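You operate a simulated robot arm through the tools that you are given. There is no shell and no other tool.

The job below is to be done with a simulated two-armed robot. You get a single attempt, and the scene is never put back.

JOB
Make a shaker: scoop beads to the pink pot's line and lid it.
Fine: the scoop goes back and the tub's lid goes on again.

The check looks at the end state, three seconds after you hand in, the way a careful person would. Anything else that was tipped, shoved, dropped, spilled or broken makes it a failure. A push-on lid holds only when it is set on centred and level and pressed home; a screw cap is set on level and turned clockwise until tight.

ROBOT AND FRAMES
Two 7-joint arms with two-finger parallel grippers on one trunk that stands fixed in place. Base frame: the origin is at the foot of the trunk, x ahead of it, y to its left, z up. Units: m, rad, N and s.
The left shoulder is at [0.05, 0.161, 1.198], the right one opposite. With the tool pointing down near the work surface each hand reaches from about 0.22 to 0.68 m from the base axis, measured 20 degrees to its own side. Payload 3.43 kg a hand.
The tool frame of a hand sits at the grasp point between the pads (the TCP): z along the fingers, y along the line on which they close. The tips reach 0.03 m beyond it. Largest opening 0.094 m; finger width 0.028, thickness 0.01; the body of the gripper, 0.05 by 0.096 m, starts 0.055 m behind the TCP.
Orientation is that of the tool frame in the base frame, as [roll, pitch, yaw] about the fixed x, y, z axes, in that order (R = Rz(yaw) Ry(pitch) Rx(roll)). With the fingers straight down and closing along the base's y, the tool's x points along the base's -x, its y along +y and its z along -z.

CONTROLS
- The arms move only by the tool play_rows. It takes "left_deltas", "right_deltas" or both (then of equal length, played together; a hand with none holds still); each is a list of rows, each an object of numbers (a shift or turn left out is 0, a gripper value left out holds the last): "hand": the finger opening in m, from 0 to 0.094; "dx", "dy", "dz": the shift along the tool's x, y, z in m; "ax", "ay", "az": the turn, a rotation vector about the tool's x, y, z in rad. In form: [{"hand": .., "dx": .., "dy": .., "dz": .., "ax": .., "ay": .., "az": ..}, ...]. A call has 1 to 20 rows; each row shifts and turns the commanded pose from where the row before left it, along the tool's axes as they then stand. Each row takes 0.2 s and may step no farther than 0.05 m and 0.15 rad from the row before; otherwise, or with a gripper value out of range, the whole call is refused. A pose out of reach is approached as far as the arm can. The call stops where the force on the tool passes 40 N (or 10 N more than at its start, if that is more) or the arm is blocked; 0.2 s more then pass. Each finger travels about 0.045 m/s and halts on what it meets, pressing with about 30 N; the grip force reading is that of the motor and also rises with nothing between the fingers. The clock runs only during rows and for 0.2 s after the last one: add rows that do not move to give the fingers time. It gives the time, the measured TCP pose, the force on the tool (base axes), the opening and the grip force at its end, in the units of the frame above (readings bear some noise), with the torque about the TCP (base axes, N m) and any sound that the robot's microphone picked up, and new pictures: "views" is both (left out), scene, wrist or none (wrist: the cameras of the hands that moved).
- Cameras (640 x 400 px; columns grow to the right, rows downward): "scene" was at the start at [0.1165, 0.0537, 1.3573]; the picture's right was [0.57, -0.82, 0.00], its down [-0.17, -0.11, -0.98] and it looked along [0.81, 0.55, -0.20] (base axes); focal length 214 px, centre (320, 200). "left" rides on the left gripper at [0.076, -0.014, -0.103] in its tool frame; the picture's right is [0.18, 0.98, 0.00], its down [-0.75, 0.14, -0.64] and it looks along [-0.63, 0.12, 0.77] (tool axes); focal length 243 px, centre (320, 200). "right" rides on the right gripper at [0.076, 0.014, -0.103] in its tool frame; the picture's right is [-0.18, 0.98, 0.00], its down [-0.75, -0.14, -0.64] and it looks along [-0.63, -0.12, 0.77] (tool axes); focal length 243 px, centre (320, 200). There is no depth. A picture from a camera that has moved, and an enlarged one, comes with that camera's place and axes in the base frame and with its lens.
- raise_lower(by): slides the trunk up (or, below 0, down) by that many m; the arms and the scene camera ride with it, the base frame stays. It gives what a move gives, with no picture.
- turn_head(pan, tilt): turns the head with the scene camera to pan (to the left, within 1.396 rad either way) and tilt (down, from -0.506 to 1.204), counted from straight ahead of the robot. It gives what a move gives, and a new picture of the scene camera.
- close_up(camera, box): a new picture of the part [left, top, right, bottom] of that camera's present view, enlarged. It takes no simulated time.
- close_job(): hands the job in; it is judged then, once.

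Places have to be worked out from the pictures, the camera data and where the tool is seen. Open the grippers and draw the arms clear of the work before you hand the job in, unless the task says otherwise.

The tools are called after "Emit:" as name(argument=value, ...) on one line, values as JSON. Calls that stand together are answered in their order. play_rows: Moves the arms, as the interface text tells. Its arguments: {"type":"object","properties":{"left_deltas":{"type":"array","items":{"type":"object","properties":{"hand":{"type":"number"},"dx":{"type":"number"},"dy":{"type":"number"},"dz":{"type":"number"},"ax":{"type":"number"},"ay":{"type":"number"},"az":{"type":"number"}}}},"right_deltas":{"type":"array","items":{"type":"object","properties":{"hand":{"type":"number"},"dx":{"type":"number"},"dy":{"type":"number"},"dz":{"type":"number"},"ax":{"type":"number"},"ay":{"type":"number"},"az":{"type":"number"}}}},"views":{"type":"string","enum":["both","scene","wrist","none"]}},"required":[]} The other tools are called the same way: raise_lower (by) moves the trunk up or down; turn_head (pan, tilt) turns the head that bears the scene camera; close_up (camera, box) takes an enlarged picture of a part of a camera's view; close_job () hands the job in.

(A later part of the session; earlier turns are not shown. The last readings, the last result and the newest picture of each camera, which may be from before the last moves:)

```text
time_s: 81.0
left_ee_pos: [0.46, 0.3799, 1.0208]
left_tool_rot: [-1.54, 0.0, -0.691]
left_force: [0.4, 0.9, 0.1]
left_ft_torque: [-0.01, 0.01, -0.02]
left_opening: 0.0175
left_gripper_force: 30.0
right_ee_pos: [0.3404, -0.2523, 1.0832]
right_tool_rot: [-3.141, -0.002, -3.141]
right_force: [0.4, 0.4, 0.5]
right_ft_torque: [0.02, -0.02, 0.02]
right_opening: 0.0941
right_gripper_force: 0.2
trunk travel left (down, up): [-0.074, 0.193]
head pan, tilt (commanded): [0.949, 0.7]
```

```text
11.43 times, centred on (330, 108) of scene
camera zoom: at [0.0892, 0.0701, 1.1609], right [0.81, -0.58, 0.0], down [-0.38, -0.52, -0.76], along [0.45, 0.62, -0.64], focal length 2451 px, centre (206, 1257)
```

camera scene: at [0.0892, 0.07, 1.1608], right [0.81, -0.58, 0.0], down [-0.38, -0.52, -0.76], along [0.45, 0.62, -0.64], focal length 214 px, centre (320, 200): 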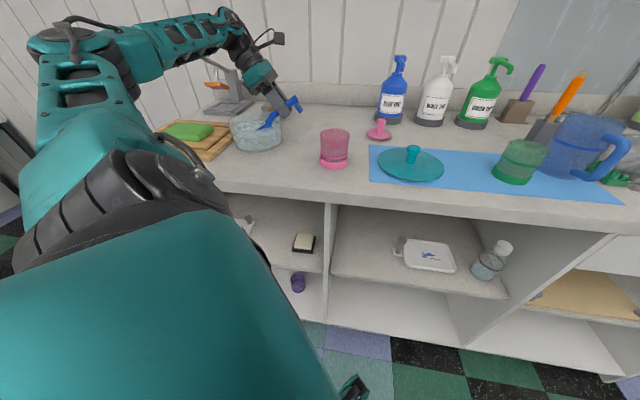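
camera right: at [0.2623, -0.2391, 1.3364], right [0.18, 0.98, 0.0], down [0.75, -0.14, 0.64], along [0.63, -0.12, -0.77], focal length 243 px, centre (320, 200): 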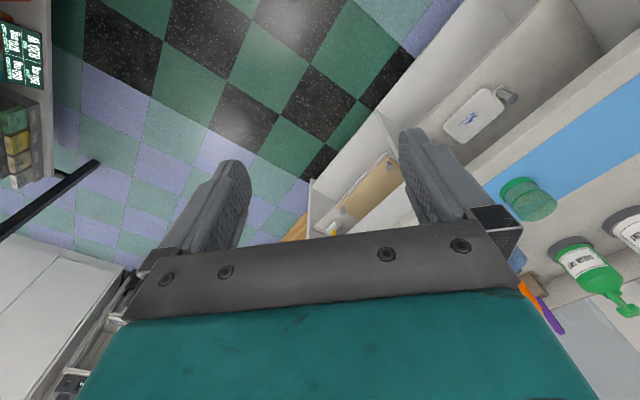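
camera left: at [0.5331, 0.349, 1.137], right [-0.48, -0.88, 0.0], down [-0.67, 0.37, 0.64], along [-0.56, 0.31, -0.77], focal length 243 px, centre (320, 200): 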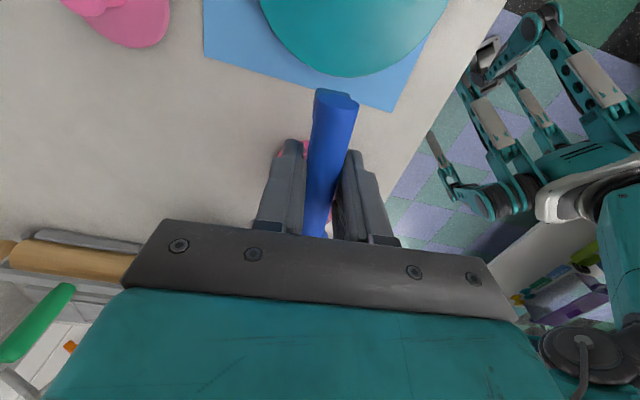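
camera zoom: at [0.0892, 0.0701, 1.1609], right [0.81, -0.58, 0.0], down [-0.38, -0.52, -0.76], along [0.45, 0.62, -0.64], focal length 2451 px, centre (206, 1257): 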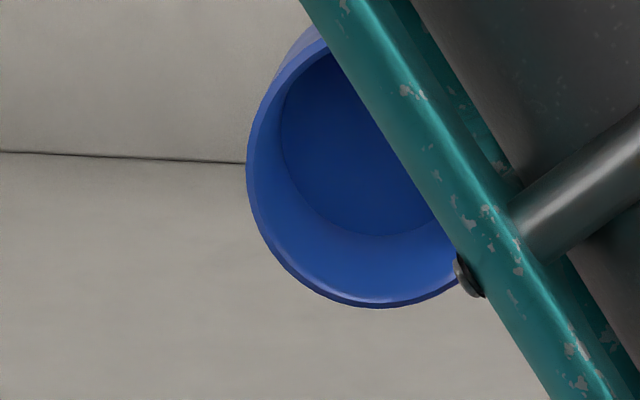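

The cup is empty and the beads are at the line. I'll rise, roll back to level, and carry the scoop to above its home spot.

Emit:
play_rows(left_deltas=[{"dy": -0.018}, {"ax": -0.145}, {"ax": -0.145}, {"ax": -0.145}, {"ax": -0.145}, {"ax": -0.145}, {"ax": -0.145}, {"ax": -0.145}, {"ax": -0.145}, {"ax": -0.145}, {"ax": -0.145}, {"ax": -0.15}, {"dx": -0.0054, "dy": -0.0315}, {"dx": -0.0054, "dy": -0.0315}, {"dx": -0.0054, "dy": -0.0315}, {"dx": -0.0054, "dy": -0.0315}, {"dx": -0.0054, "dy": -0.0315}, {}], views="both")

Emit:
close_up(camera="left", box=[220, 40, 420, 240])

Emit:
close_up(camera="scene", box=[310, 60, 410, 160])

```text
time_s: 84.8
left_ee_pos: [0.5394, 0.5175, 1.0395]
left_tool_rot: [3.141, -0.001, -0.691]
left_force: [-0.6, 0.6, -0.2]
left_ft_torque: [0.0, -0.02, 0.03]
left_opening: 0.0176
left_gripper_force: 29.5
right_ee_pos: [0.3392, -0.2525, 1.0831]
right_tool_rot: [-3.141, 0.001, 3.141]
right_force: [0.0, 0.0, -0.7]
right_ft_torque: [0.02, 0.02, 0.0]
right_opening: 0.0939
right_gripper_force: 0.0
trunk travel left (down, up): [-0.074, 0.193]
head pan, tilt (commanded): [0.949, 0.7]
camera scene: at [0.0893, 0.0699, 1.1609], right [0.81, -0.58, 0.0], down [-0.38, -0.52, -0.77], along [0.45, 0.62, -0.64], focal length 214 px, centre (320, 200)
camera left: at [0.6075, 0.4797, 1.1414], right [-0.48, -0.87, 0.0], down [-0.67, 0.37, 0.64], along [-0.56, 0.31, -0.77], focal length 243 px, centre (320, 200)
```

scene: 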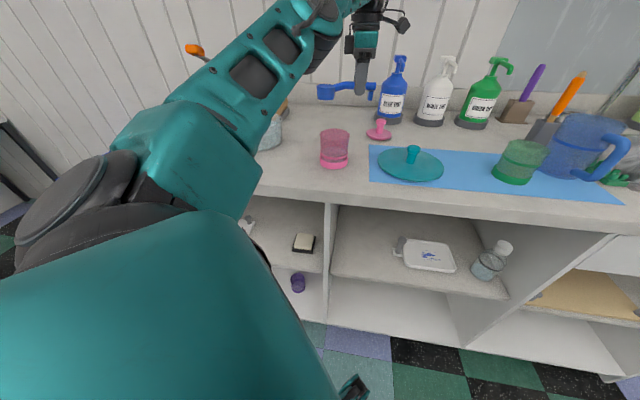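
left: 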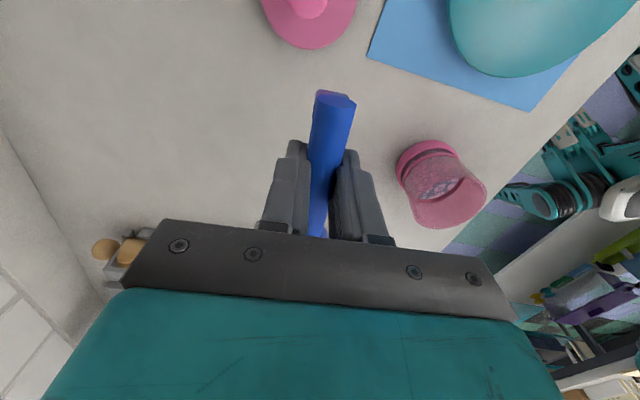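

```text
2.00 times, centred on (320, 140) of left
camera zoom: at [0.6075, 0.4797, 1.1414], right [-0.48, -0.87, 0.0], down [-0.67, 0.37, 0.64], along [-0.56, 0.31, -0.77], focal length 485 px, centre (320, 320)
```

zoom: 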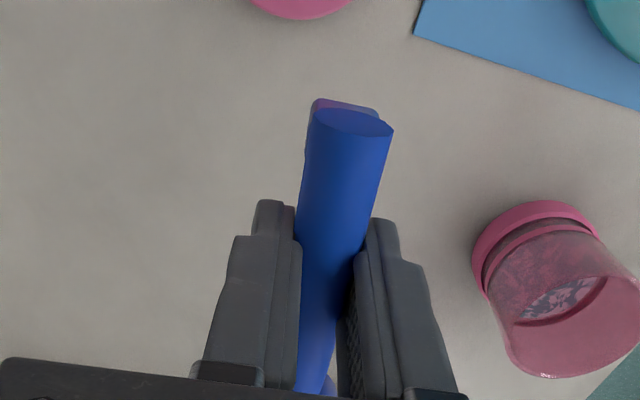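

```text
4.00 times, centred on (360, 110) of scene
camera zoom: at [0.0893, 0.0699, 1.1609], right [0.81, -0.58, 0.0], down [-0.38, -0.52, -0.77], along [0.45, 0.62, -0.64], focal length 858 px, centre (160, 560)
```

zoom: 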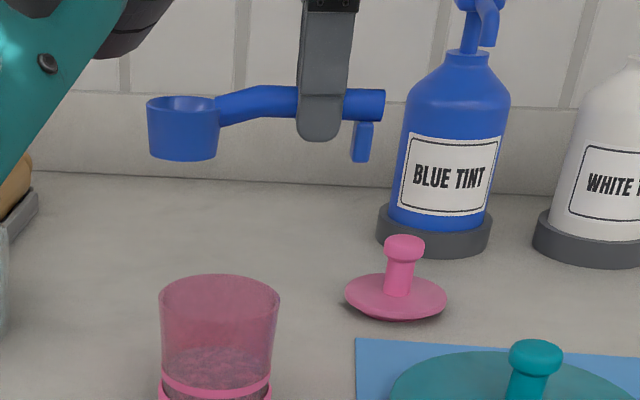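

The scoop has shifted only about 2 mm in the grip and is still level. I'll lower it at its home spot, offset by that slip, to just above the counter.

Emit:
play_rows(left_deltas=[{"dx": 0.0016, "dy": -0.0008, "dz": 0.03}, {"dz": 0.03}, {"dz": 0.03}, {"dz": 0.012}, {}], views="none")

Emit:
close_up(camera="scene", box=[310, 75, 410, 150])

Emit:
close_up(camera="left", box=[200, 30, 440, 230])

```text
time_s: 86.0
left_ee_pos: [0.5419, 0.5169, 0.9362]
left_tool_rot: [-3.141, 0.001, -0.69]
left_force: [0.4, 0.7, -0.6]
left_ft_torque: [-0.02, -0.01, 0.02]
left_opening: 0.0174
left_gripper_force: 29.9
right_ee_pos: [0.3397, -0.2527, 1.0834]
right_tool_rot: [-3.141, 0.001, -3.141]
right_force: [0.2, 0.2, -0.4]
right_ft_torque: [-0.01, -0.03, 0.0]
right_opening: 0.0941
right_gripper_force: 0.0
trunk travel left (down, up): [-0.074, 0.193]
head pan, tilt (commanded): [0.949, 0.7]
```

```text
5.33 times, centred on (360, 112) of scene
camera zoom: at [0.0892, 0.0701, 1.1609], right [0.81, -0.58, 0.0], down [-0.38, -0.52, -0.76], along [0.45, 0.62, -0.64], focal length 1144 px, centre (107, 667)
```

zoom: 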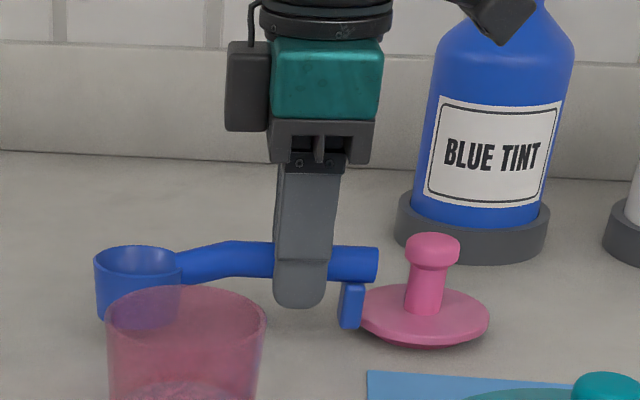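

```text
2.00 times, centred on (320, 130) of left
camera zoom: at [0.6095, 0.4795, 1.0392], right [-0.48, -0.88, 0.0], down [-0.67, 0.37, 0.64], along [-0.56, 0.31, -0.77], focal length 485 px, centre (320, 340)
```

zoom: 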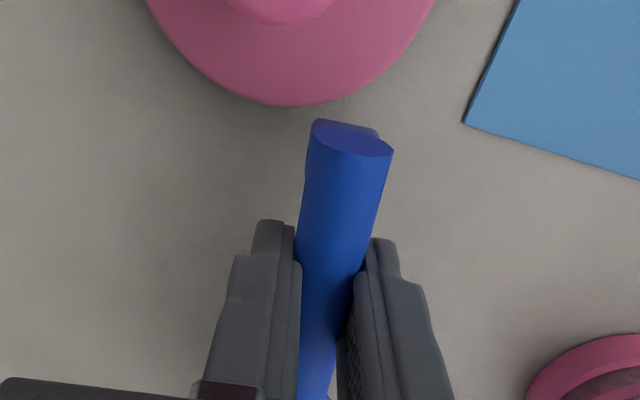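

The scoop hovers about 1.4 cm above rest. I'll lower gently until I feel contact.

Emit:
play_rows(left_deltas=[{"dz": 0.005}, {"dz": 0.004}, {"dz": 0.002}, {}], views="none")

Emit:
close_up(camera="scene", box=[310, 75, 410, 150])

```text
time_s: 87.0
left_ee_pos: [0.5414, 0.5178, 0.9265]
left_tool_rot: [-3.141, -0.002, -0.69]
left_force: [0.7, 0.4, 0.1]
left_ft_torque: [-0.02, 0.0, 0.03]
left_opening: 0.0175
left_gripper_force: 30.0
right_ee_pos: [0.3403, -0.2526, 1.084]
right_tool_rot: [3.141, 0.0, 3.14]
right_force: [-1.2, 0.3, 0.0]
right_ft_torque: [-0.01, 0.03, 0.0]
right_opening: 0.0939
right_gripper_force: 0.0
trunk travel left (down, up): [-0.074, 0.193]
head pan, tilt (commanded): [0.949, 0.7]
```

```text
5.33 times, centred on (360, 112) of scene
camera zoom: at [0.0892, 0.0701, 1.1609], right [0.81, -0.58, 0.0], down [-0.38, -0.52, -0.76], along [0.45, 0.62, -0.64], focal length 1144 px, centre (107, 667)
```

zoom: 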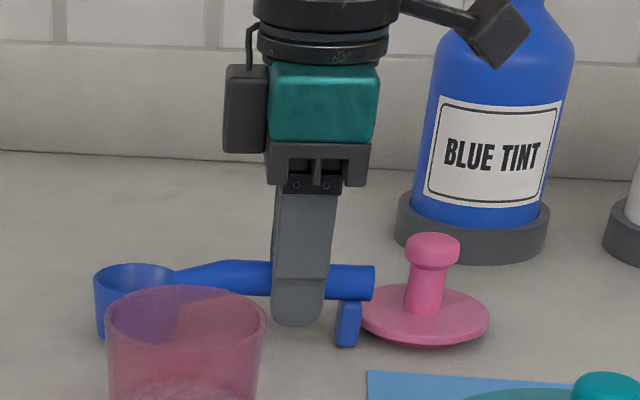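

It's about 2 mm above rest. I'll ease down the last bit.

Emit:
play_rows(left_deltas=[{"dx": 0.001, "dz": 0.0015}, {"dz": 0.001}, {"dz": 0.001}, {}], views="none")

Emit:
close_up(camera="scene", box=[310, 75, 410, 150])

```text
time_s: 88.0
left_ee_pos: [0.5413, 0.5171, 0.925]
left_tool_rot: [-3.137, -0.004, -0.69]
left_force: [0.3, 2.0, 8.8]
left_ft_torque: [-0.04, -0.28, 0.06]
left_opening: 0.0174
left_gripper_force: 29.9
right_ee_pos: [0.339, -0.2521, 1.0838]
right_tool_rot: [-3.142, 0.0, 3.142]
right_force: [-0.3, 0.3, 0.2]
right_ft_torque: [0.0, -0.01, 0.0]
right_opening: 0.0942
right_gripper_force: 0.0
trunk travel left (down, up): [-0.074, 0.193]
head pan, tilt (commanded): [0.949, 0.7]
```

```text
5.33 times, centred on (360, 112) of scene
camera zoom: at [0.0884, 0.0696, 1.1611], right [0.81, -0.58, 0.0], down [-0.37, -0.52, -0.77], along [0.45, 0.62, -0.64], focal length 1144 px, centre (107, 667)
```

zoom: 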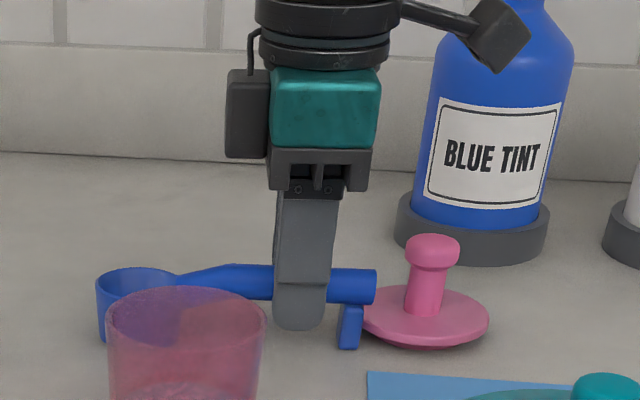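

The scoop is on the counter (9 N). I'll ease off slightly, open the fingers, and check before rising.

Emit:
play_rows(left_deltas=[{"dz": -0.0008}, {"hand": 0.055}, {}, {}, {}, {}], views="none")

Emit:
close_up(camera="scene", box=[310, 75, 410, 150])

Emit:
close_up(camera="left", box=[200, 30, 440, 230])

```text
time_s: 89.4
left_ee_pos: [0.5408, 0.5177, 0.9235]
left_tool_rot: [-3.14, -0.003, -0.689]
left_force: [-0.4, -1.2, 0.3]
left_ft_torque: [0.01, 0.01, -0.04]
left_opening: 0.055
left_gripper_force: 0.1
right_ee_pos: [0.3395, -0.2516, 1.0838]
right_tool_rot: [3.141, 0.0, 3.141]
right_force: [0.6, 0.1, -0.8]
right_ft_torque: [-0.02, 0.0, -0.03]
right_opening: 0.0938
right_gripper_force: 0.1
trunk travel left (down, up): [-0.074, 0.193]
head pan, tilt (commanded): [0.949, 0.7]
```

```text
5.33 times, centred on (360, 112) of scene
camera zoom: at [0.0892, 0.0701, 1.1609], right [0.81, -0.58, 0.0], down [-0.38, -0.52, -0.76], along [0.45, 0.62, -0.64], focal length 1144 px, centre (107, 667)
```

zoom: 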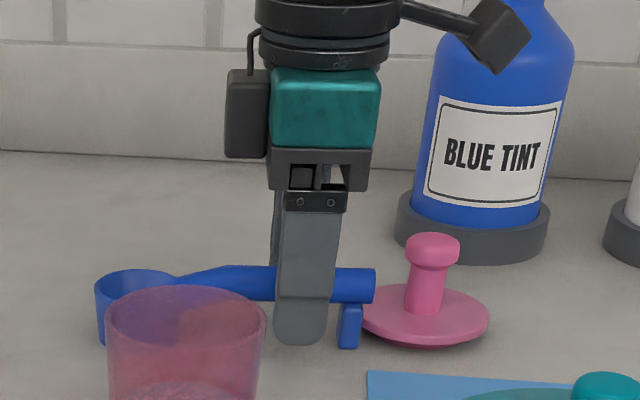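

```text
2.00 times, centred on (320, 130) of left
camera zoom: at [0.6099, 0.4791, 1.0264], right [-0.48, -0.88, 0.0], down [-0.67, 0.37, 0.64], along [-0.56, 0.31, -0.77], focal length 485 px, centre (320, 340)
```

zoom: 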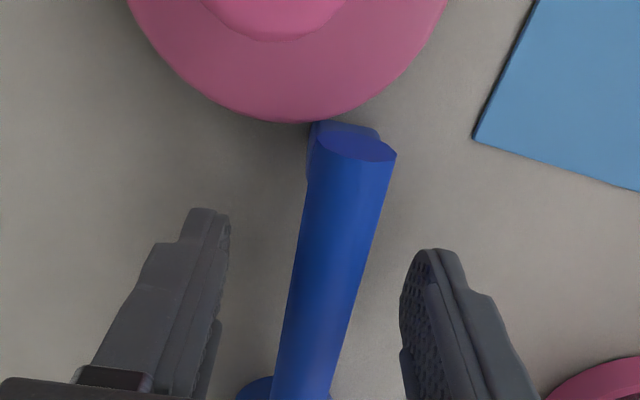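

The scoop is standing in its original place and is released. I'll rise clear and try to reach above the pink lid's knob at about (0.613, 0.4845).

Emit:
play_rows(left_deltas=[{"dz": -0.02}, {"dz": -0.03}, {"dz": -0.03}, {"dx": 0.0256, "dy": -0.0068}, {"dx": 0.0256, "dy": -0.0068}, {"dx": 0.0256, "dy": -0.0068}, {}], views="both")

Emit:
close_up(camera="left", box=[220, 40, 420, 240])

Emit:
close_up(camera="scene", box=[230, 60, 430, 190])

```text
time_s: 91.0
left_ee_pos: [0.5635, 0.4922, 1.0015]
left_tool_rot: [-3.14, -0.002, -0.689]
left_force: [-0.8, 0.3, 0.5]
left_ft_torque: [-0.01, 0.02, -0.03]
left_opening: 0.0547
left_gripper_force: 0.1
left hand out of reach, approached as far as the arm can: row 4, 5, 6
right_ee_pos: [0.3401, -0.2522, 1.0846]
right_tool_rot: [-3.141, 0.001, 3.141]
right_force: [-0.4, -0.5, -0.4]
right_ft_torque: [-0.03, -0.02, 0.01]
right_opening: 0.094
right_gripper_force: 0.1
trunk travel left (down, up): [-0.074, 0.193]
head pan, tilt (commanded): [0.949, 0.7]
camera scene: at [0.0893, 0.07, 1.1609], right [0.81, -0.58, 0.0], down [-0.38, -0.52, -0.76], along [0.45, 0.62, -0.64], focal length 214 px, centre (320, 200)
camera left: at [0.6321, 0.4542, 1.1039], right [-0.48, -0.88, 0.0], down [-0.67, 0.37, 0.64], along [-0.56, 0.31, -0.77], focal length 243 px, centre (320, 200)
```

scene: 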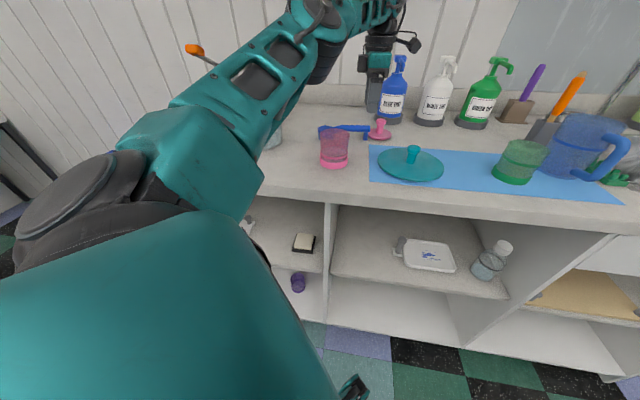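
left: 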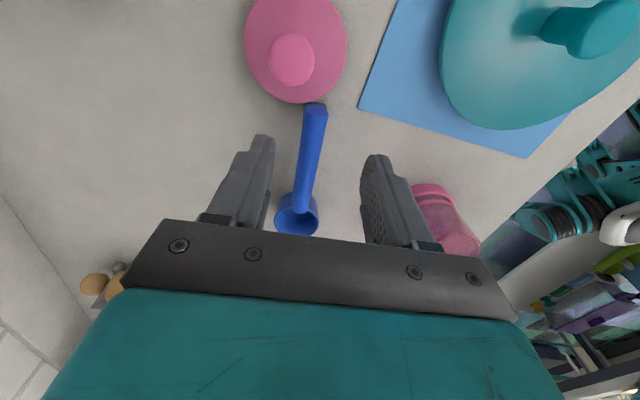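

```text
2.00 times, centred on (320, 140) of left
camera zoom: at [0.6321, 0.4542, 1.1039], right [-0.48, -0.88, 0.0], down [-0.67, 0.37, 0.64], along [-0.56, 0.31, -0.77], focal length 485 px, centre (320, 320)
```

zoom: 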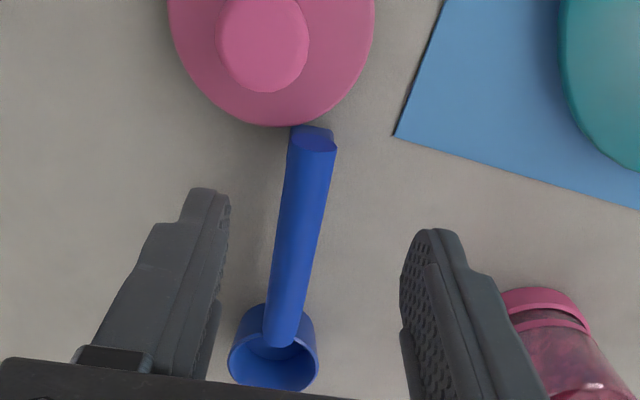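

```text
3.08 times, centred on (330, 125) of scene
camera zoom: at [0.0893, 0.07, 1.1609], right [0.81, -0.58, 0.0], down [-0.38, -0.52, -0.76], along [0.45, 0.62, -0.64], focal length 660 px, centre (289, 431)
```

zoom: 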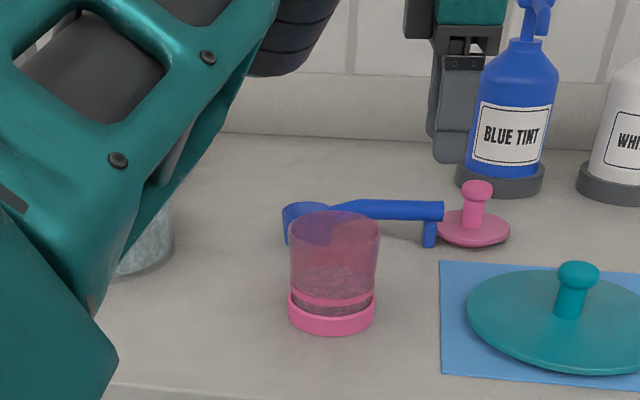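

At this yaw the knob is out of reach. I'll turn to the arm's natural heading (~30°) and then tilt the tool outward about its closing axis, which still gives a square grip on the upright knob.

Emit:
play_rows(left_deltas=[{"dy": 0.03, "dz": -0.02}, {"dy": 0.02, "dz": -0.01}, {"az": 0.148}, {"az": 0.148}, {"az": 0.148}, {"az": 0.148}, {"az": 0.148}, {"az": 0.148}, {"az": 0.148}, {"az": 0.148}, {"az": 0.148}, {"az": 0.148}, {"az": 0.148}, {"az": 0.148}, {"az": 0.148}, {}], views="scene")

```text
time_s: 94.4
left_ee_pos: [0.532, 0.4544, 1.032]
left_tool_rot: [-3.141, 0.001, -2.618]
left_force: [-0.2, 0.3, 0.5]
left_ft_torque: [0.01, -0.04, -0.02]
left_opening: 0.055
left_gripper_force: 0.1
right_ee_pos: [0.3402, -0.2536, 1.0846]
right_tool_rot: [3.141, 0.001, -3.141]
right_force: [1.0, 0.3, 0.7]
right_ft_torque: [0.04, -0.02, -0.04]
right_opening: 0.0941
right_gripper_force: 0.0
trunk travel left (down, up): [-0.074, 0.193]
head pan, tilt (commanded): [0.949, 0.7]
camera scene: at [0.0892, 0.07, 1.1609], right [0.81, -0.58, 0.0], down [-0.38, -0.52, -0.76], along [0.45, 0.62, -0.64], focal length 214 px, centre (320, 200)
```

scene: 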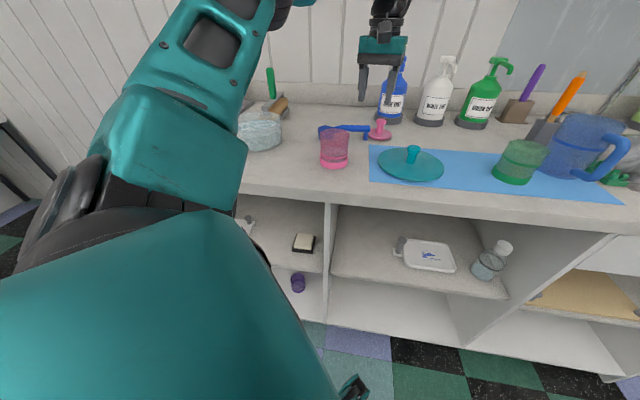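

The heading is natural now. I'll tilt outward 20° and move above the knob at z≈1.0.

Emit:
play_rows(left_deltas=[{"ay": -0.117}, {"ay": -0.117}, {"ay": -0.116}, {"dx": -0.0232, "dy": -0.0048, "dz": 0.0191}, {"dx": -0.0232, "dy": -0.0048, "dz": 0.0191}, {"dx": -0.0232, "dy": -0.0048, "dz": 0.0191}, {}], views="both")

Emit:
close_up(camera="scene", box=[310, 60, 430, 150])

Emit:
close_up(camera="left", box=[220, 40, 420, 240])

```text
time_s: 96.0
left_ee_pos: [0.6132, 0.4851, 1.001]
left_tool_rot: [-3.14, 0.348, -2.613]
left_force: [-0.6, -0.6, 0.0]
left_ft_torque: [0.0, -0.02, 0.0]
left_opening: 0.0547
left_gripper_force: 0.1
right_ee_pos: [0.3404, -0.2526, 1.0837]
right_tool_rot: [-3.141, -0.002, -3.141]
right_force: [0.3, 0.7, 0.4]
right_ft_torque: [-0.02, 0.03, 0.01]
right_opening: 0.094
right_gripper_force: 0.0
trunk travel left (down, up): [-0.074, 0.193]
head pan, tilt (commanded): [0.949, 0.7]
camera scene: at [0.0893, 0.07, 1.1609], right [0.81, -0.58, 0.0], down [-0.38, -0.52, -0.76], along [0.45, 0.62, -0.64], focal length 214 px, centre (320, 200)
camera left: at [0.5292, 0.4185, 1.071], right [-0.64, 0.76, -0.06], down [0.35, 0.37, 0.86], along [0.68, 0.53, -0.5], focal length 243 px, centre (320, 200)
```

scene: 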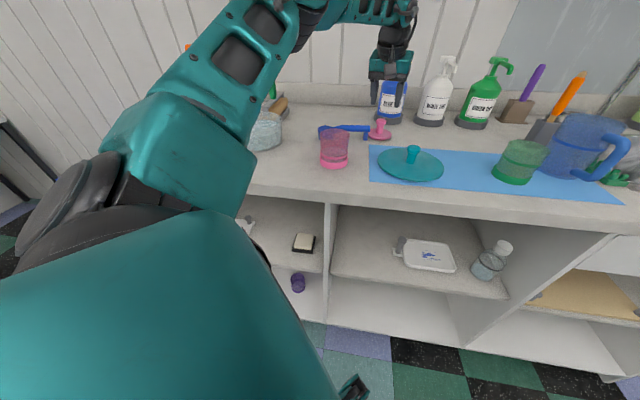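
left: 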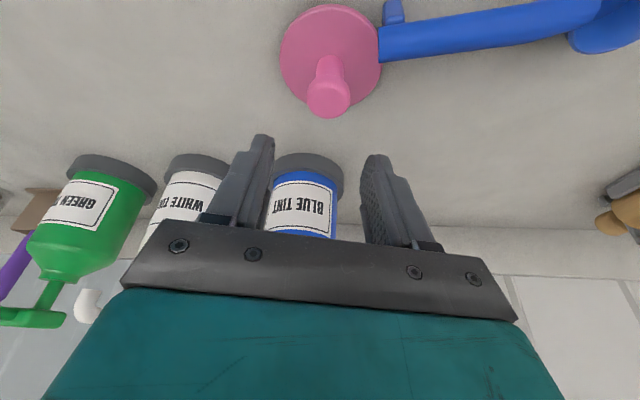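

```text
4.44 times, centred on (370, 105) of scene
camera zoom: at [0.0893, 0.07, 1.1609], right [0.81, -0.58, 0.0], down [-0.38, -0.52, -0.76], along [0.45, 0.62, -0.64], focal length 953 px, centre (98, 622)
```

zoom: 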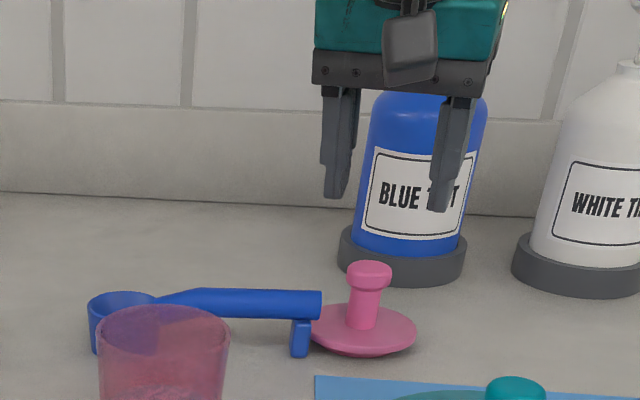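

```text
2.00 times, centred on (320, 140) of left
camera zoom: at [0.5292, 0.4185, 1.071], right [-0.64, 0.76, -0.06], down [0.35, 0.37, 0.86], along [0.68, 0.53, -0.5], focal length 485 px, centre (320, 320)
```

zoom: 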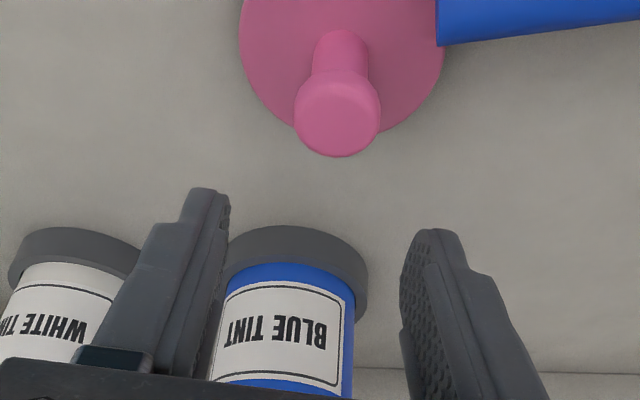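

The tilted pose reaches. Intersecting both views puts the knob top at (0.610, 0.483, 0.930), so I'll descend straight down around it.

Emit:
play_rows(left_deltas=[{"dx": 0.007, "dz": 0.0166}, {"dx": 0.007, "dz": 0.0166}, {"dx": 0.007, "dz": 0.0166}, {"dx": 0.007, "dz": 0.0166}, {}], views="none")

Emit:
close_up(camera="scene", box=[330, 75, 430, 150])

Emit:
close_up(camera="left", box=[220, 60, 420, 260])

```text
time_s: 97.2
left_ee_pos: [0.6102, 0.4839, 0.9272]
left_tool_rot: [3.141, 0.352, -2.615]
left_force: [0.1, -0.1, -0.2]
left_ft_torque: [-0.04, 0.0, -0.01]
left_opening: 0.055
left_gripper_force: 0.0
right_ee_pos: [0.3406, -0.2525, 1.0825]
right_tool_rot: [3.141, -0.001, -3.142]
right_force: [0.2, -0.1, 0.0]
right_ft_torque: [0.01, 0.0, 0.01]
right_opening: 0.0937
right_gripper_force: 0.0
trunk travel left (down, up): [-0.074, 0.193]
head pan, tilt (commanded): [0.949, 0.7]
```

```text
5.33 times, centred on (380, 112) of scene
camera zoom: at [0.0892, 0.07, 1.1609], right [0.81, -0.58, 0.0], down [-0.38, -0.52, -0.76], along [0.45, 0.62, -0.64], focal length 1144 px, centre (0, 667)
```

zoom: 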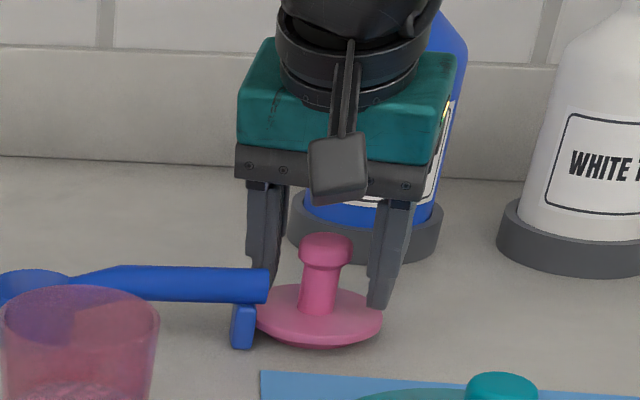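

```text
2.00 times, centred on (320, 160) of left
camera zoom: at [0.5258, 0.4168, 0.9988], right [-0.64, 0.76, -0.06], down [0.35, 0.37, 0.86], along [0.68, 0.53, -0.5], focal length 485 px, centre (320, 280)
```

zoom: 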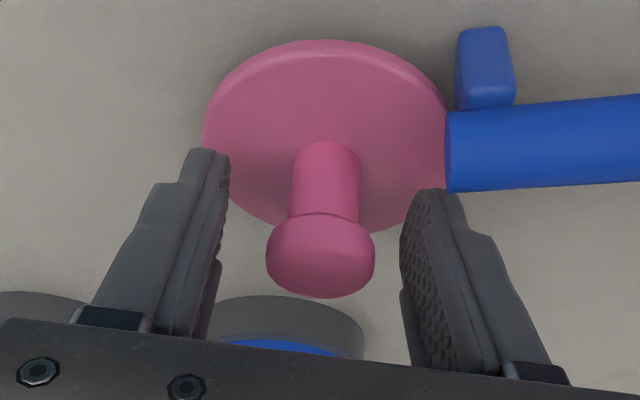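

The knob head is centred on the TCP within about 2 mm and the scoop isn't touched. I'll nudge 2 mm and close.

Emit:
play_rows(left_deltas=[{"dy": 0.002}, {"hand": 0.0}, {}, {}, {}, {}, {}], views="none")

Emit:
close_up(camera="scene", box=[330, 75, 430, 150])

Emit:
close_up(camera="left", box=[220, 60, 420, 260])

```text
time_s: 98.8
left_ee_pos: [0.6098, 0.4854, 0.9295]
left_tool_rot: [-3.14, 0.351, -2.614]
left_force: [0.7, 0.6, 1.0]
left_ft_torque: [-0.02, -0.01, 0.01]
left_opening: 0.0256
left_gripper_force: 30.4
right_ee_pos: [0.3387, -0.2522, 1.0829]
right_tool_rot: [3.141, 0.001, 3.14]
right_force: [0.3, 0.5, 0.5]
right_ft_torque: [0.0, 0.0, -0.01]
right_opening: 0.0938
right_gripper_force: 0.0
trunk travel left (down, up): [-0.074, 0.193]
head pan, tilt (commanded): [0.949, 0.7]
```

```text
5.33 times, centred on (380, 112) of scene
camera zoom: at [0.0891, 0.07, 1.1609], right [0.81, -0.58, 0.0], down [-0.38, -0.52, -0.77], along [0.45, 0.62, -0.64], focal length 1144 px, centre (0, 667)
```

zoom: 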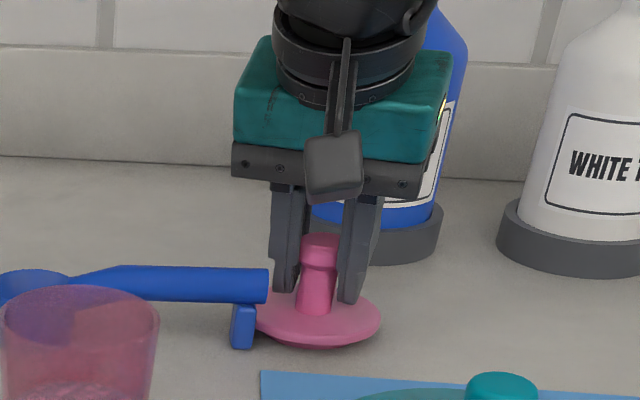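

```text
2.00 times, centred on (320, 160) of left
camera zoom: at [0.5248, 0.4184, 0.9994], right [-0.64, 0.76, -0.06], down [0.35, 0.37, 0.86], along [0.68, 0.53, -0.5], focal length 485 px, centre (320, 280)
```

zoom: 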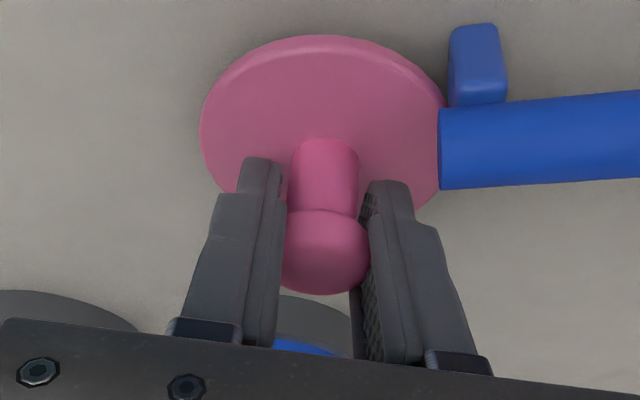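

The knob is gripped. The scoop's handle end overhangs the lid's rim slightly, so I'll lift the lid only 4 mm, slide it away from the handle 1.5 cm, and then raise it.

Emit:
play_rows(left_deltas=[{"dx": -0.0014, "dz": -0.0038}, {"dx": -0.0025, "dy": -0.0071, "dz": 0.0009}, {"dx": -0.0025, "dy": -0.0071, "dz": 0.0009}, {}], views="none")

Emit:
close_up(camera="scene", box=[330, 75, 430, 150])

Emit:
close_up(camera="left", box=[220, 60, 420, 260])

```text
time_s: 99.8
left_ee_pos: [0.6214, 0.4752, 0.9331]
left_tool_rot: [3.14, 0.352, -2.613]
left_force: [-0.1, -0.1, 0.6]
left_ft_torque: [0.02, -0.01, 0.02]
left_opening: 0.0253
left_gripper_force: 30.3
right_ee_pos: [0.3398, -0.2517, 1.0831]
right_tool_rot: [-3.141, 0.0, -3.14]
right_force: [-0.6, 0.0, -0.3]
right_ft_torque: [0.01, 0.05, 0.01]
right_opening: 0.094
right_gripper_force: 0.0
trunk travel left (down, up): [-0.074, 0.193]
head pan, tilt (commanded): [0.949, 0.7]
```

```text
5.33 times, centred on (380, 112) of scene
camera zoom: at [0.0892, 0.0701, 1.1609], right [0.81, -0.58, 0.0], down [-0.38, -0.52, -0.76], along [0.45, 0.62, -0.64], focal length 1144 px, centre (0, 667)
```

zoom: 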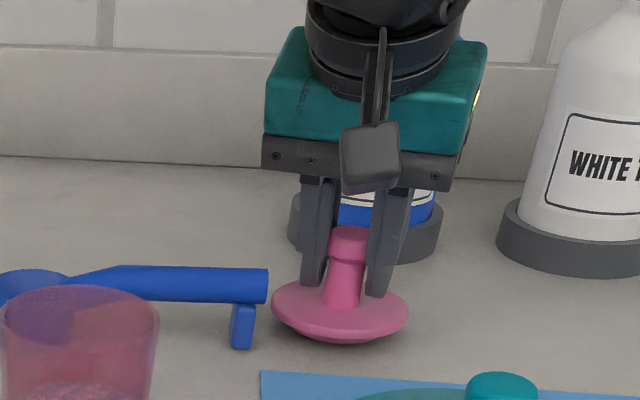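

```text
2.00 times, centred on (320, 160) of left
camera zoom: at [0.5359, 0.4086, 1.0037], right [-0.64, 0.76, -0.06], down [0.35, 0.37, 0.86], along [0.68, 0.53, -0.5], focal length 485 px, centre (320, 280)
```

zoom: 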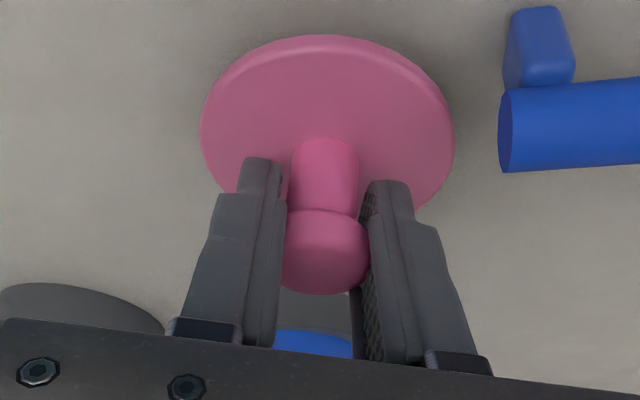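

The lid is free of the scoop and the scoop stayed put. I'll raise the lid and carry it over the pot, keeping the same tilt so it stays level.

Emit:
play_rows(left_deltas=[{"dx": -0.0133, "dz": -0.0367}, {"dx": -0.0133, "dz": -0.0367}, {"dx": -0.0133, "dz": -0.0367}, {"dx": 0.0328, "dy": 0.014, "dz": -0.0119}, {"dx": 0.0328, "dy": 0.014, "dz": -0.0119}, {"dx": 0.0328, "dy": 0.014, "dz": -0.0119}, {"dx": 0.0328, "dy": 0.014, "dz": -0.0119}, {"dx": 0.0328, "dy": 0.014, "dz": -0.0119}, {"dx": 0.0328, "dy": 0.014, "dz": -0.0119}, {}], views="both")

Emit:
close_up(camera="scene", box=[280, 70, 390, 180])

Emit:
close_up(camera="left", box=[220, 40, 420, 240])

```text
time_s: 102.0
left_ee_pos: [0.3975, 0.4417, 1.0488]
left_tool_rot: [3.141, 0.352, -2.613]
left_force: [0.2, 0.7, 0.2]
left_ft_torque: [-0.04, 0.0, 0.0]
left_opening: 0.0254
left_gripper_force: 29.9
right_ee_pos: [0.3402, -0.2524, 1.083]
right_tool_rot: [-3.141, 0.0, 3.141]
right_force: [0.1, 0.4, 0.1]
right_ft_torque: [-0.02, -0.03, 0.02]
right_opening: 0.0938
right_gripper_force: 0.0
trunk travel left (down, up): [-0.074, 0.193]
head pan, tilt (commanded): [0.949, 0.7]
camera scene: at [0.089, 0.0701, 1.1609], right [0.81, -0.58, 0.0], down [-0.38, -0.52, -0.76], along [0.45, 0.62, -0.64], focal length 214 px, centre (320, 200)
camera left: at [0.3128, 0.376, 1.1196], right [-0.64, 0.76, -0.06], down [0.35, 0.37, 0.86], along [0.68, 0.53, -0.5], focal length 243 px, centre (320, 200)
```

scene: 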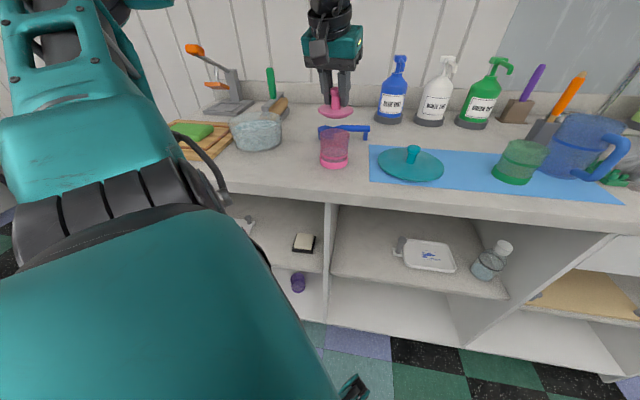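
left: 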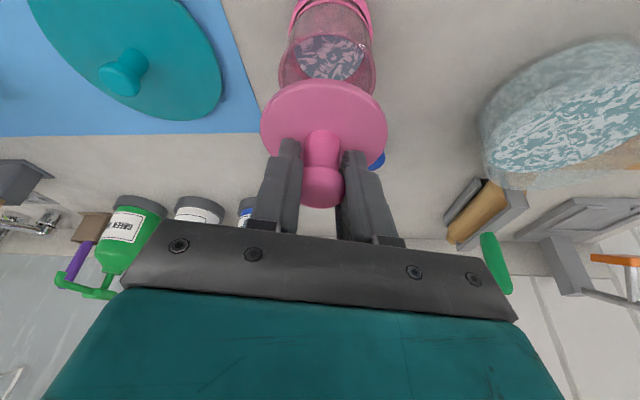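

```text
3.64 times, centred on (335, 125) of scene
camera zoom: at [0.089, 0.0701, 1.1609], right [0.81, -0.58, 0.0], down [-0.38, -0.52, -0.76], along [0.45, 0.62, -0.64], focal length 780 px, centre (266, 473)
```

zoom: 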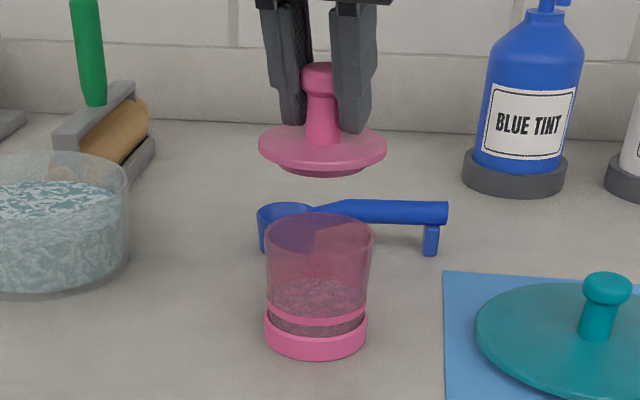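

```text
2.00 times, centred on (320, 140) of left
camera zoom: at [0.3128, 0.376, 1.1196], right [-0.64, 0.76, -0.06], down [0.35, 0.37, 0.86], along [0.68, 0.53, -0.5], focal length 485 px, centre (320, 320)
```

zoom: 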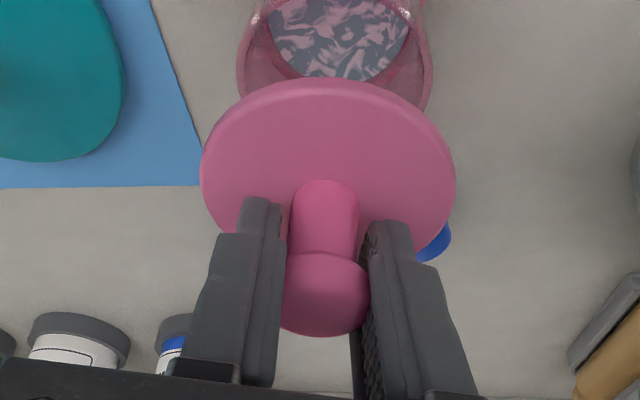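

From the two views I estimate the lid's centre about 3 mm outward of the pot's centre. I'll correct that and lower to about 6 mm above the rim for a final look.

Emit:
play_rows(left_deltas=[{"dx": 0.0054, "dy": -0.0003, "dz": 0.0118}, {"dx": 0.0054, "dy": -0.0003, "dz": 0.0118}, {"dx": 0.0054, "dy": -0.0003, "dz": 0.0118}, {}], views="none")

Emit:
close_up(camera="scene", box=[305, 100, 365, 175])

Emit:
close_up(camera="left", box=[220, 0, 420, 200])

```text
time_s: 103.0
left_ee_pos: [0.3956, 0.4382, 1.0106]
left_tool_rot: [3.141, 0.351, -2.615]
left_force: [0.6, 0.2, -0.4]
left_ft_torque: [0.02, 0.04, 0.01]
left_opening: 0.0253
left_gripper_force: 30.4
right_ee_pos: [0.3403, -0.2517, 1.0837]
right_tool_rot: [-3.141, -0.001, 3.141]
right_force: [0.1, -0.8, 0.3]
right_ft_torque: [-0.02, -0.01, -0.01]
right_opening: 0.0939
right_gripper_force: 0.0
trunk travel left (down, up): [-0.074, 0.193]
head pan, tilt (commanded): [0.949, 0.7]
```

```text
5.33 times, centred on (335, 138) of scene
camera zoom: at [0.0892, 0.0701, 1.1609], right [0.81, -0.58, 0.0], down [-0.38, -0.52, -0.76], along [0.45, 0.62, -0.64], focal length 1144 px, centre (240, 533)
```

zoom: 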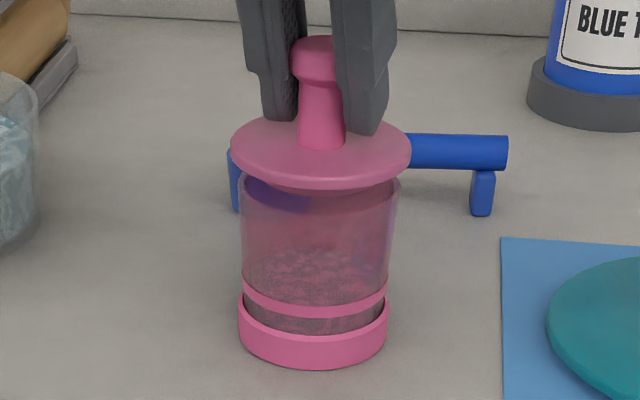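

```text
2.00 times, centred on (320, 100) of left
camera zoom: at [0.311, 0.3729, 1.0815], right [-0.64, 0.76, -0.06], down [0.35, 0.37, 0.86], along [0.68, 0.53, -0.5], focal length 485 px, centre (320, 400)
```

zoom: 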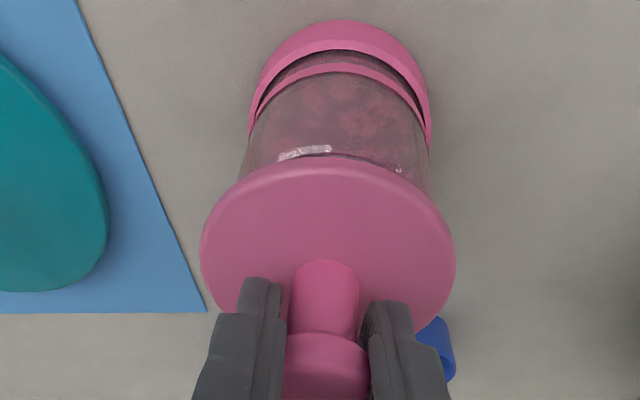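

The lid's plug hangs centred over the rim to within 1–2 mm. I'll nudge 1.5 mm outward and lower in small steps, watching the force.

Emit:
play_rows(left_deltas=[{"dx": -0.0014, "dy": 0.001, "dz": 0.0005}, {"dx": 0.0014, "dz": 0.0038}, {"dx": 0.001, "dz": 0.0028}, {}], views="none")

Emit:
close_up(camera="scene", box=[305, 100, 365, 175])

Emit:
close_up(camera="left", box=[220, 0, 420, 200])

```text
time_s: 104.0
left_ee_pos: [0.3966, 0.4402, 1.0046]
left_tool_rot: [-3.139, 0.351, -2.614]
left_force: [0.0, 0.0, -0.7]
left_ft_torque: [0.01, 0.02, 0.04]
left_opening: 0.0252
left_gripper_force: 30.0
right_ee_pos: [0.3399, -0.2513, 1.0836]
right_tool_rot: [3.141, 0.0, -3.141]
right_force: [0.7, 0.1, -0.1]
right_ft_torque: [-0.02, 0.04, 0.02]
right_opening: 0.094
right_gripper_force: 0.0
trunk travel left (down, up): [-0.074, 0.193]
head pan, tilt (commanded): [0.949, 0.7]
```

```text
5.33 times, centred on (335, 138) of scene
camera zoom: at [0.0892, 0.0701, 1.1609], right [0.81, -0.58, 0.0], down [-0.38, -0.52, -0.76], along [0.45, 0.62, -0.64], focal length 1144 px, centre (240, 533)
```

zoom: 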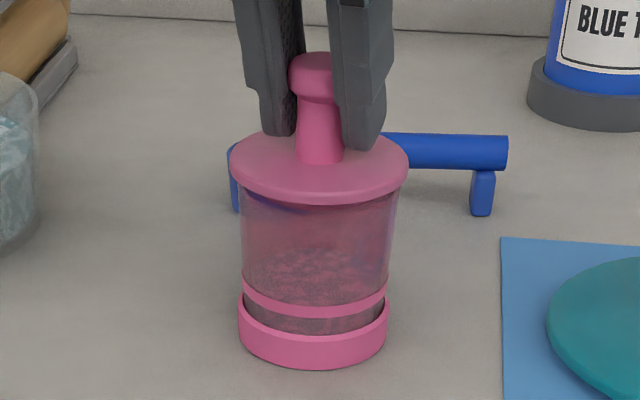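

```text
2.00 times, centred on (320, 100) of left
camera zoom: at [0.3118, 0.3746, 1.0743], right [-0.64, 0.76, -0.06], down [0.35, 0.37, 0.86], along [0.68, 0.53, -0.5], focal length 485 px, centre (320, 400)
```

zoom: 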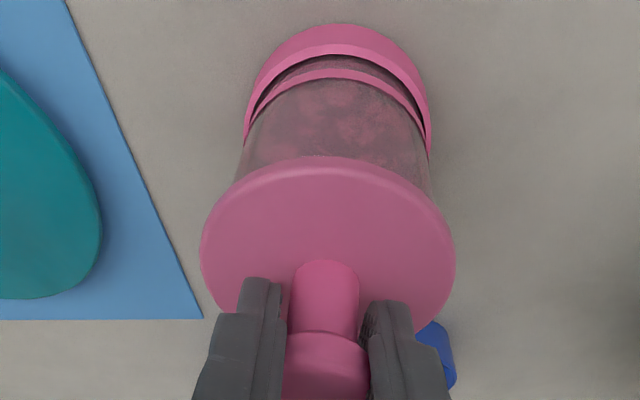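

The lid sits concentric with the pot in both views. I'll continue down in 2 mm steps until I feel contact.

Emit:
play_rows(left_deltas=[{"dx": 0.0007, "dz": 0.0019}, {"dx": 0.0007, "dz": 0.0019}, {}], views="none")

Emit:
close_up(camera="scene", box=[305, 100, 365, 175])

```text
time_s: 104.8
left_ee_pos: [0.3958, 0.4418, 1.0002]
left_tool_rot: [3.141, 0.351, -2.616]
left_force: [0.9, 0.5, 0.4]
left_ft_torque: [0.0, 0.0, 0.01]
left_opening: 0.0253
left_gripper_force: 30.3
right_ee_pos: [0.3404, -0.2527, 1.0836]
right_tool_rot: [-3.141, 0.0, 3.141]
right_force: [0.7, 0.4, 0.3]
right_ft_torque: [-0.03, 0.02, 0.01]
right_opening: 0.0942
right_gripper_force: 0.0
trunk travel left (down, up): [-0.074, 0.193]
head pan, tilt (commanded): [0.949, 0.7]
```

```text
5.33 times, centred on (335, 138) of scene
camera zoom: at [0.0892, 0.0701, 1.1609], right [0.81, -0.58, 0.0], down [-0.38, -0.52, -0.76], along [0.45, 0.62, -0.64], focal length 1144 px, centre (240, 533)
```

zoom: 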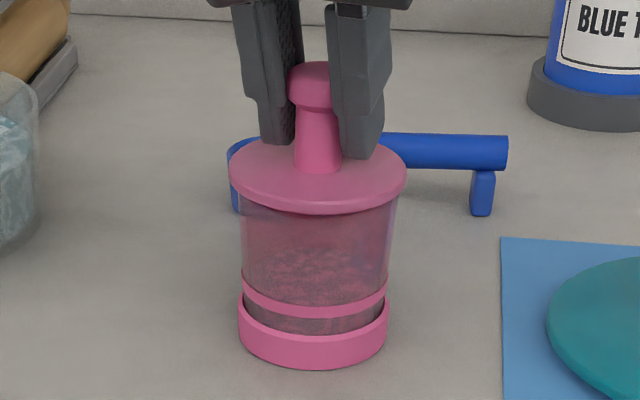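

No contact yet. I'll step down further.

Emit:
play_rows(left_deltas=[{"dx": 0.0005, "dy": -0.0005, "dz": 0.0014}, {"dx": 0.0005, "dz": 0.0014}, {}], views="none")

Emit:
close_up(camera="scene", box=[305, 100, 365, 175])

```text
time_s: 105.6
left_ee_pos: [0.3976, 0.4415, 0.9962]
left_tool_rot: [3.141, 0.351, -2.614]
left_force: [0.0, -0.1, 0.1]
left_ft_torque: [0.01, 0.01, 0.02]
left_opening: 0.0252
left_gripper_force: 30.0
right_ee_pos: [0.3413, -0.2518, 1.0838]
right_tool_rot: [-3.141, -0.001, -3.14]
right_force: [-0.8, 0.7, -0.3]
right_ft_torque: [0.01, 0.0, 0.0]
right_opening: 0.0939
right_gripper_force: 0.1
trunk travel left (down, up): [-0.074, 0.193]
head pan, tilt (commanded): [0.949, 0.7]
```

```text
5.33 times, centred on (335, 138) of scene
camera zoom: at [0.0892, 0.0701, 1.1609], right [0.81, -0.58, 0.0], down [-0.38, -0.52, -0.76], along [0.45, 0.62, -0.64], focal length 1144 px, centre (240, 533)
```

zoom: 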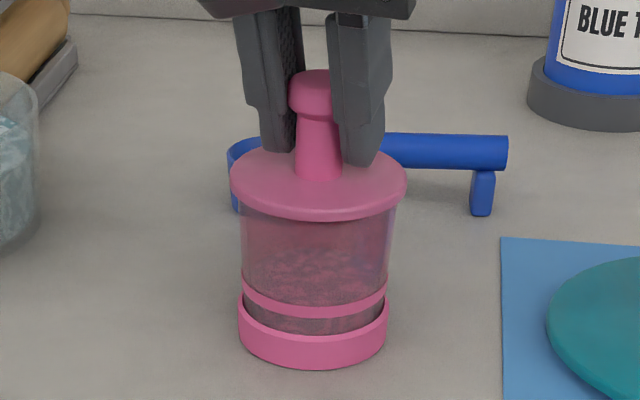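

There's still no force, so the plug is inside the rim. I'll continue with 1 mm steps.

Emit:
play_rows(left_deltas=[{"dx": 0.0003, "dz": 0.0009}, {"dx": 0.0003, "dz": 0.0009}, {"dx": 0.0003, "dz": 0.0009}, {}], views="none")

Emit:
close_up(camera="scene", box=[305, 100, 365, 175])

```text
time_s: 106.6
left_ee_pos: [0.3967, 0.441, 0.9971]
left_tool_rot: [-3.139, 0.354, -2.613]
left_force: [1.1, 1.7, 10.4]
left_ft_torque: [-0.14, -0.05, 0.03]
left_opening: 0.0251
left_gripper_force: 30.0
right_ee_pos: [0.3396, -0.2528, 1.0825]
right_tool_rot: [3.141, 0.0, -3.14]
right_force: [-0.1, 0.0, -0.4]
right_ft_torque: [0.03, -0.02, 0.02]
right_opening: 0.094
right_gripper_force: 0.1
trunk travel left (down, up): [-0.074, 0.193]
head pan, tilt (commanded): [0.949, 0.7]
```

```text
5.33 times, centred on (335, 138) of scene
camera zoom: at [0.0887, 0.0695, 1.1611], right [0.81, -0.58, 0.0], down [-0.37, -0.52, -0.77], along [0.45, 0.62, -0.64], focal length 1144 px, centre (240, 533)
```

zoom: 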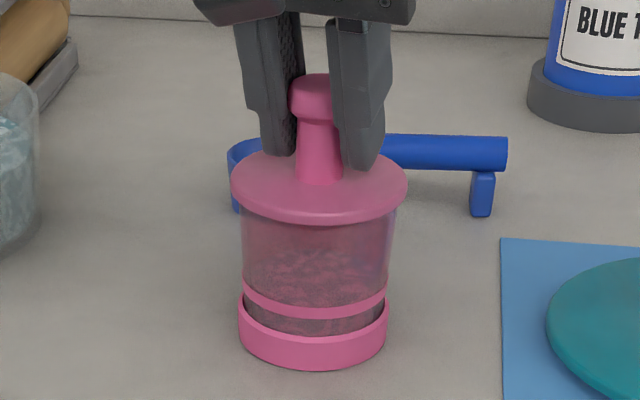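

Contact at 10 N, level and centred. I'll press down more firmly to push the lid home.

Emit:
play_rows(left_deltas=[{"dx": 0.0003, "dz": 0.0009}, {"dx": 0.0003, "dz": 0.0009}, {"dx": 0.0003, "dz": 0.0009}, {}], views="none")

Emit:
close_up(camera="scene", box=[305, 100, 365, 175])

```text
time_s: 107.6
left_ee_pos: [0.3956, 0.4397, 0.9924]
left_tool_rot: [-3.14, 0.358, -2.615]
left_force: [5.7, 5.7, 22.9]
left_ft_torque: [0.2, -0.29, 0.06]
left_opening: 0.0253
left_gripper_force: 30.4
right_ee_pos: [0.3395, -0.2526, 1.0833]
right_tool_rot: [3.139, 0.001, -3.141]
right_force: [-1.0, 0.5, 0.1]
right_ft_torque: [0.01, -0.01, 0.0]
right_opening: 0.0939
right_gripper_force: 0.0
trunk travel left (down, up): [-0.074, 0.193]
head pan, tilt (commanded): [0.949, 0.7]
```

```text
5.33 times, centred on (335, 138) of scene
camera zoom: at [0.0883, 0.0691, 1.1611], right [0.81, -0.58, 0.0], down [-0.37, -0.52, -0.77], along [0.45, 0.62, -0.64], focal length 1144 px, centre (240, 533)
```

zoom: 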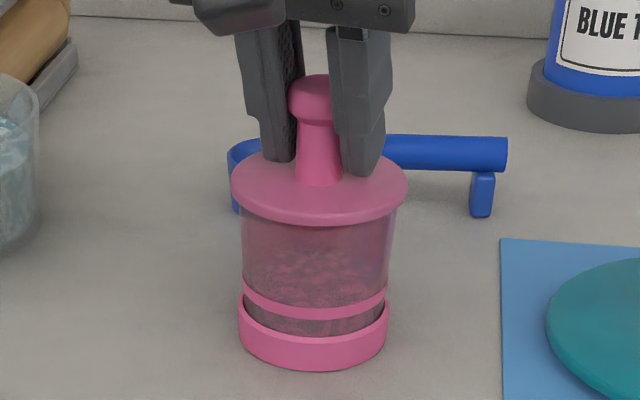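

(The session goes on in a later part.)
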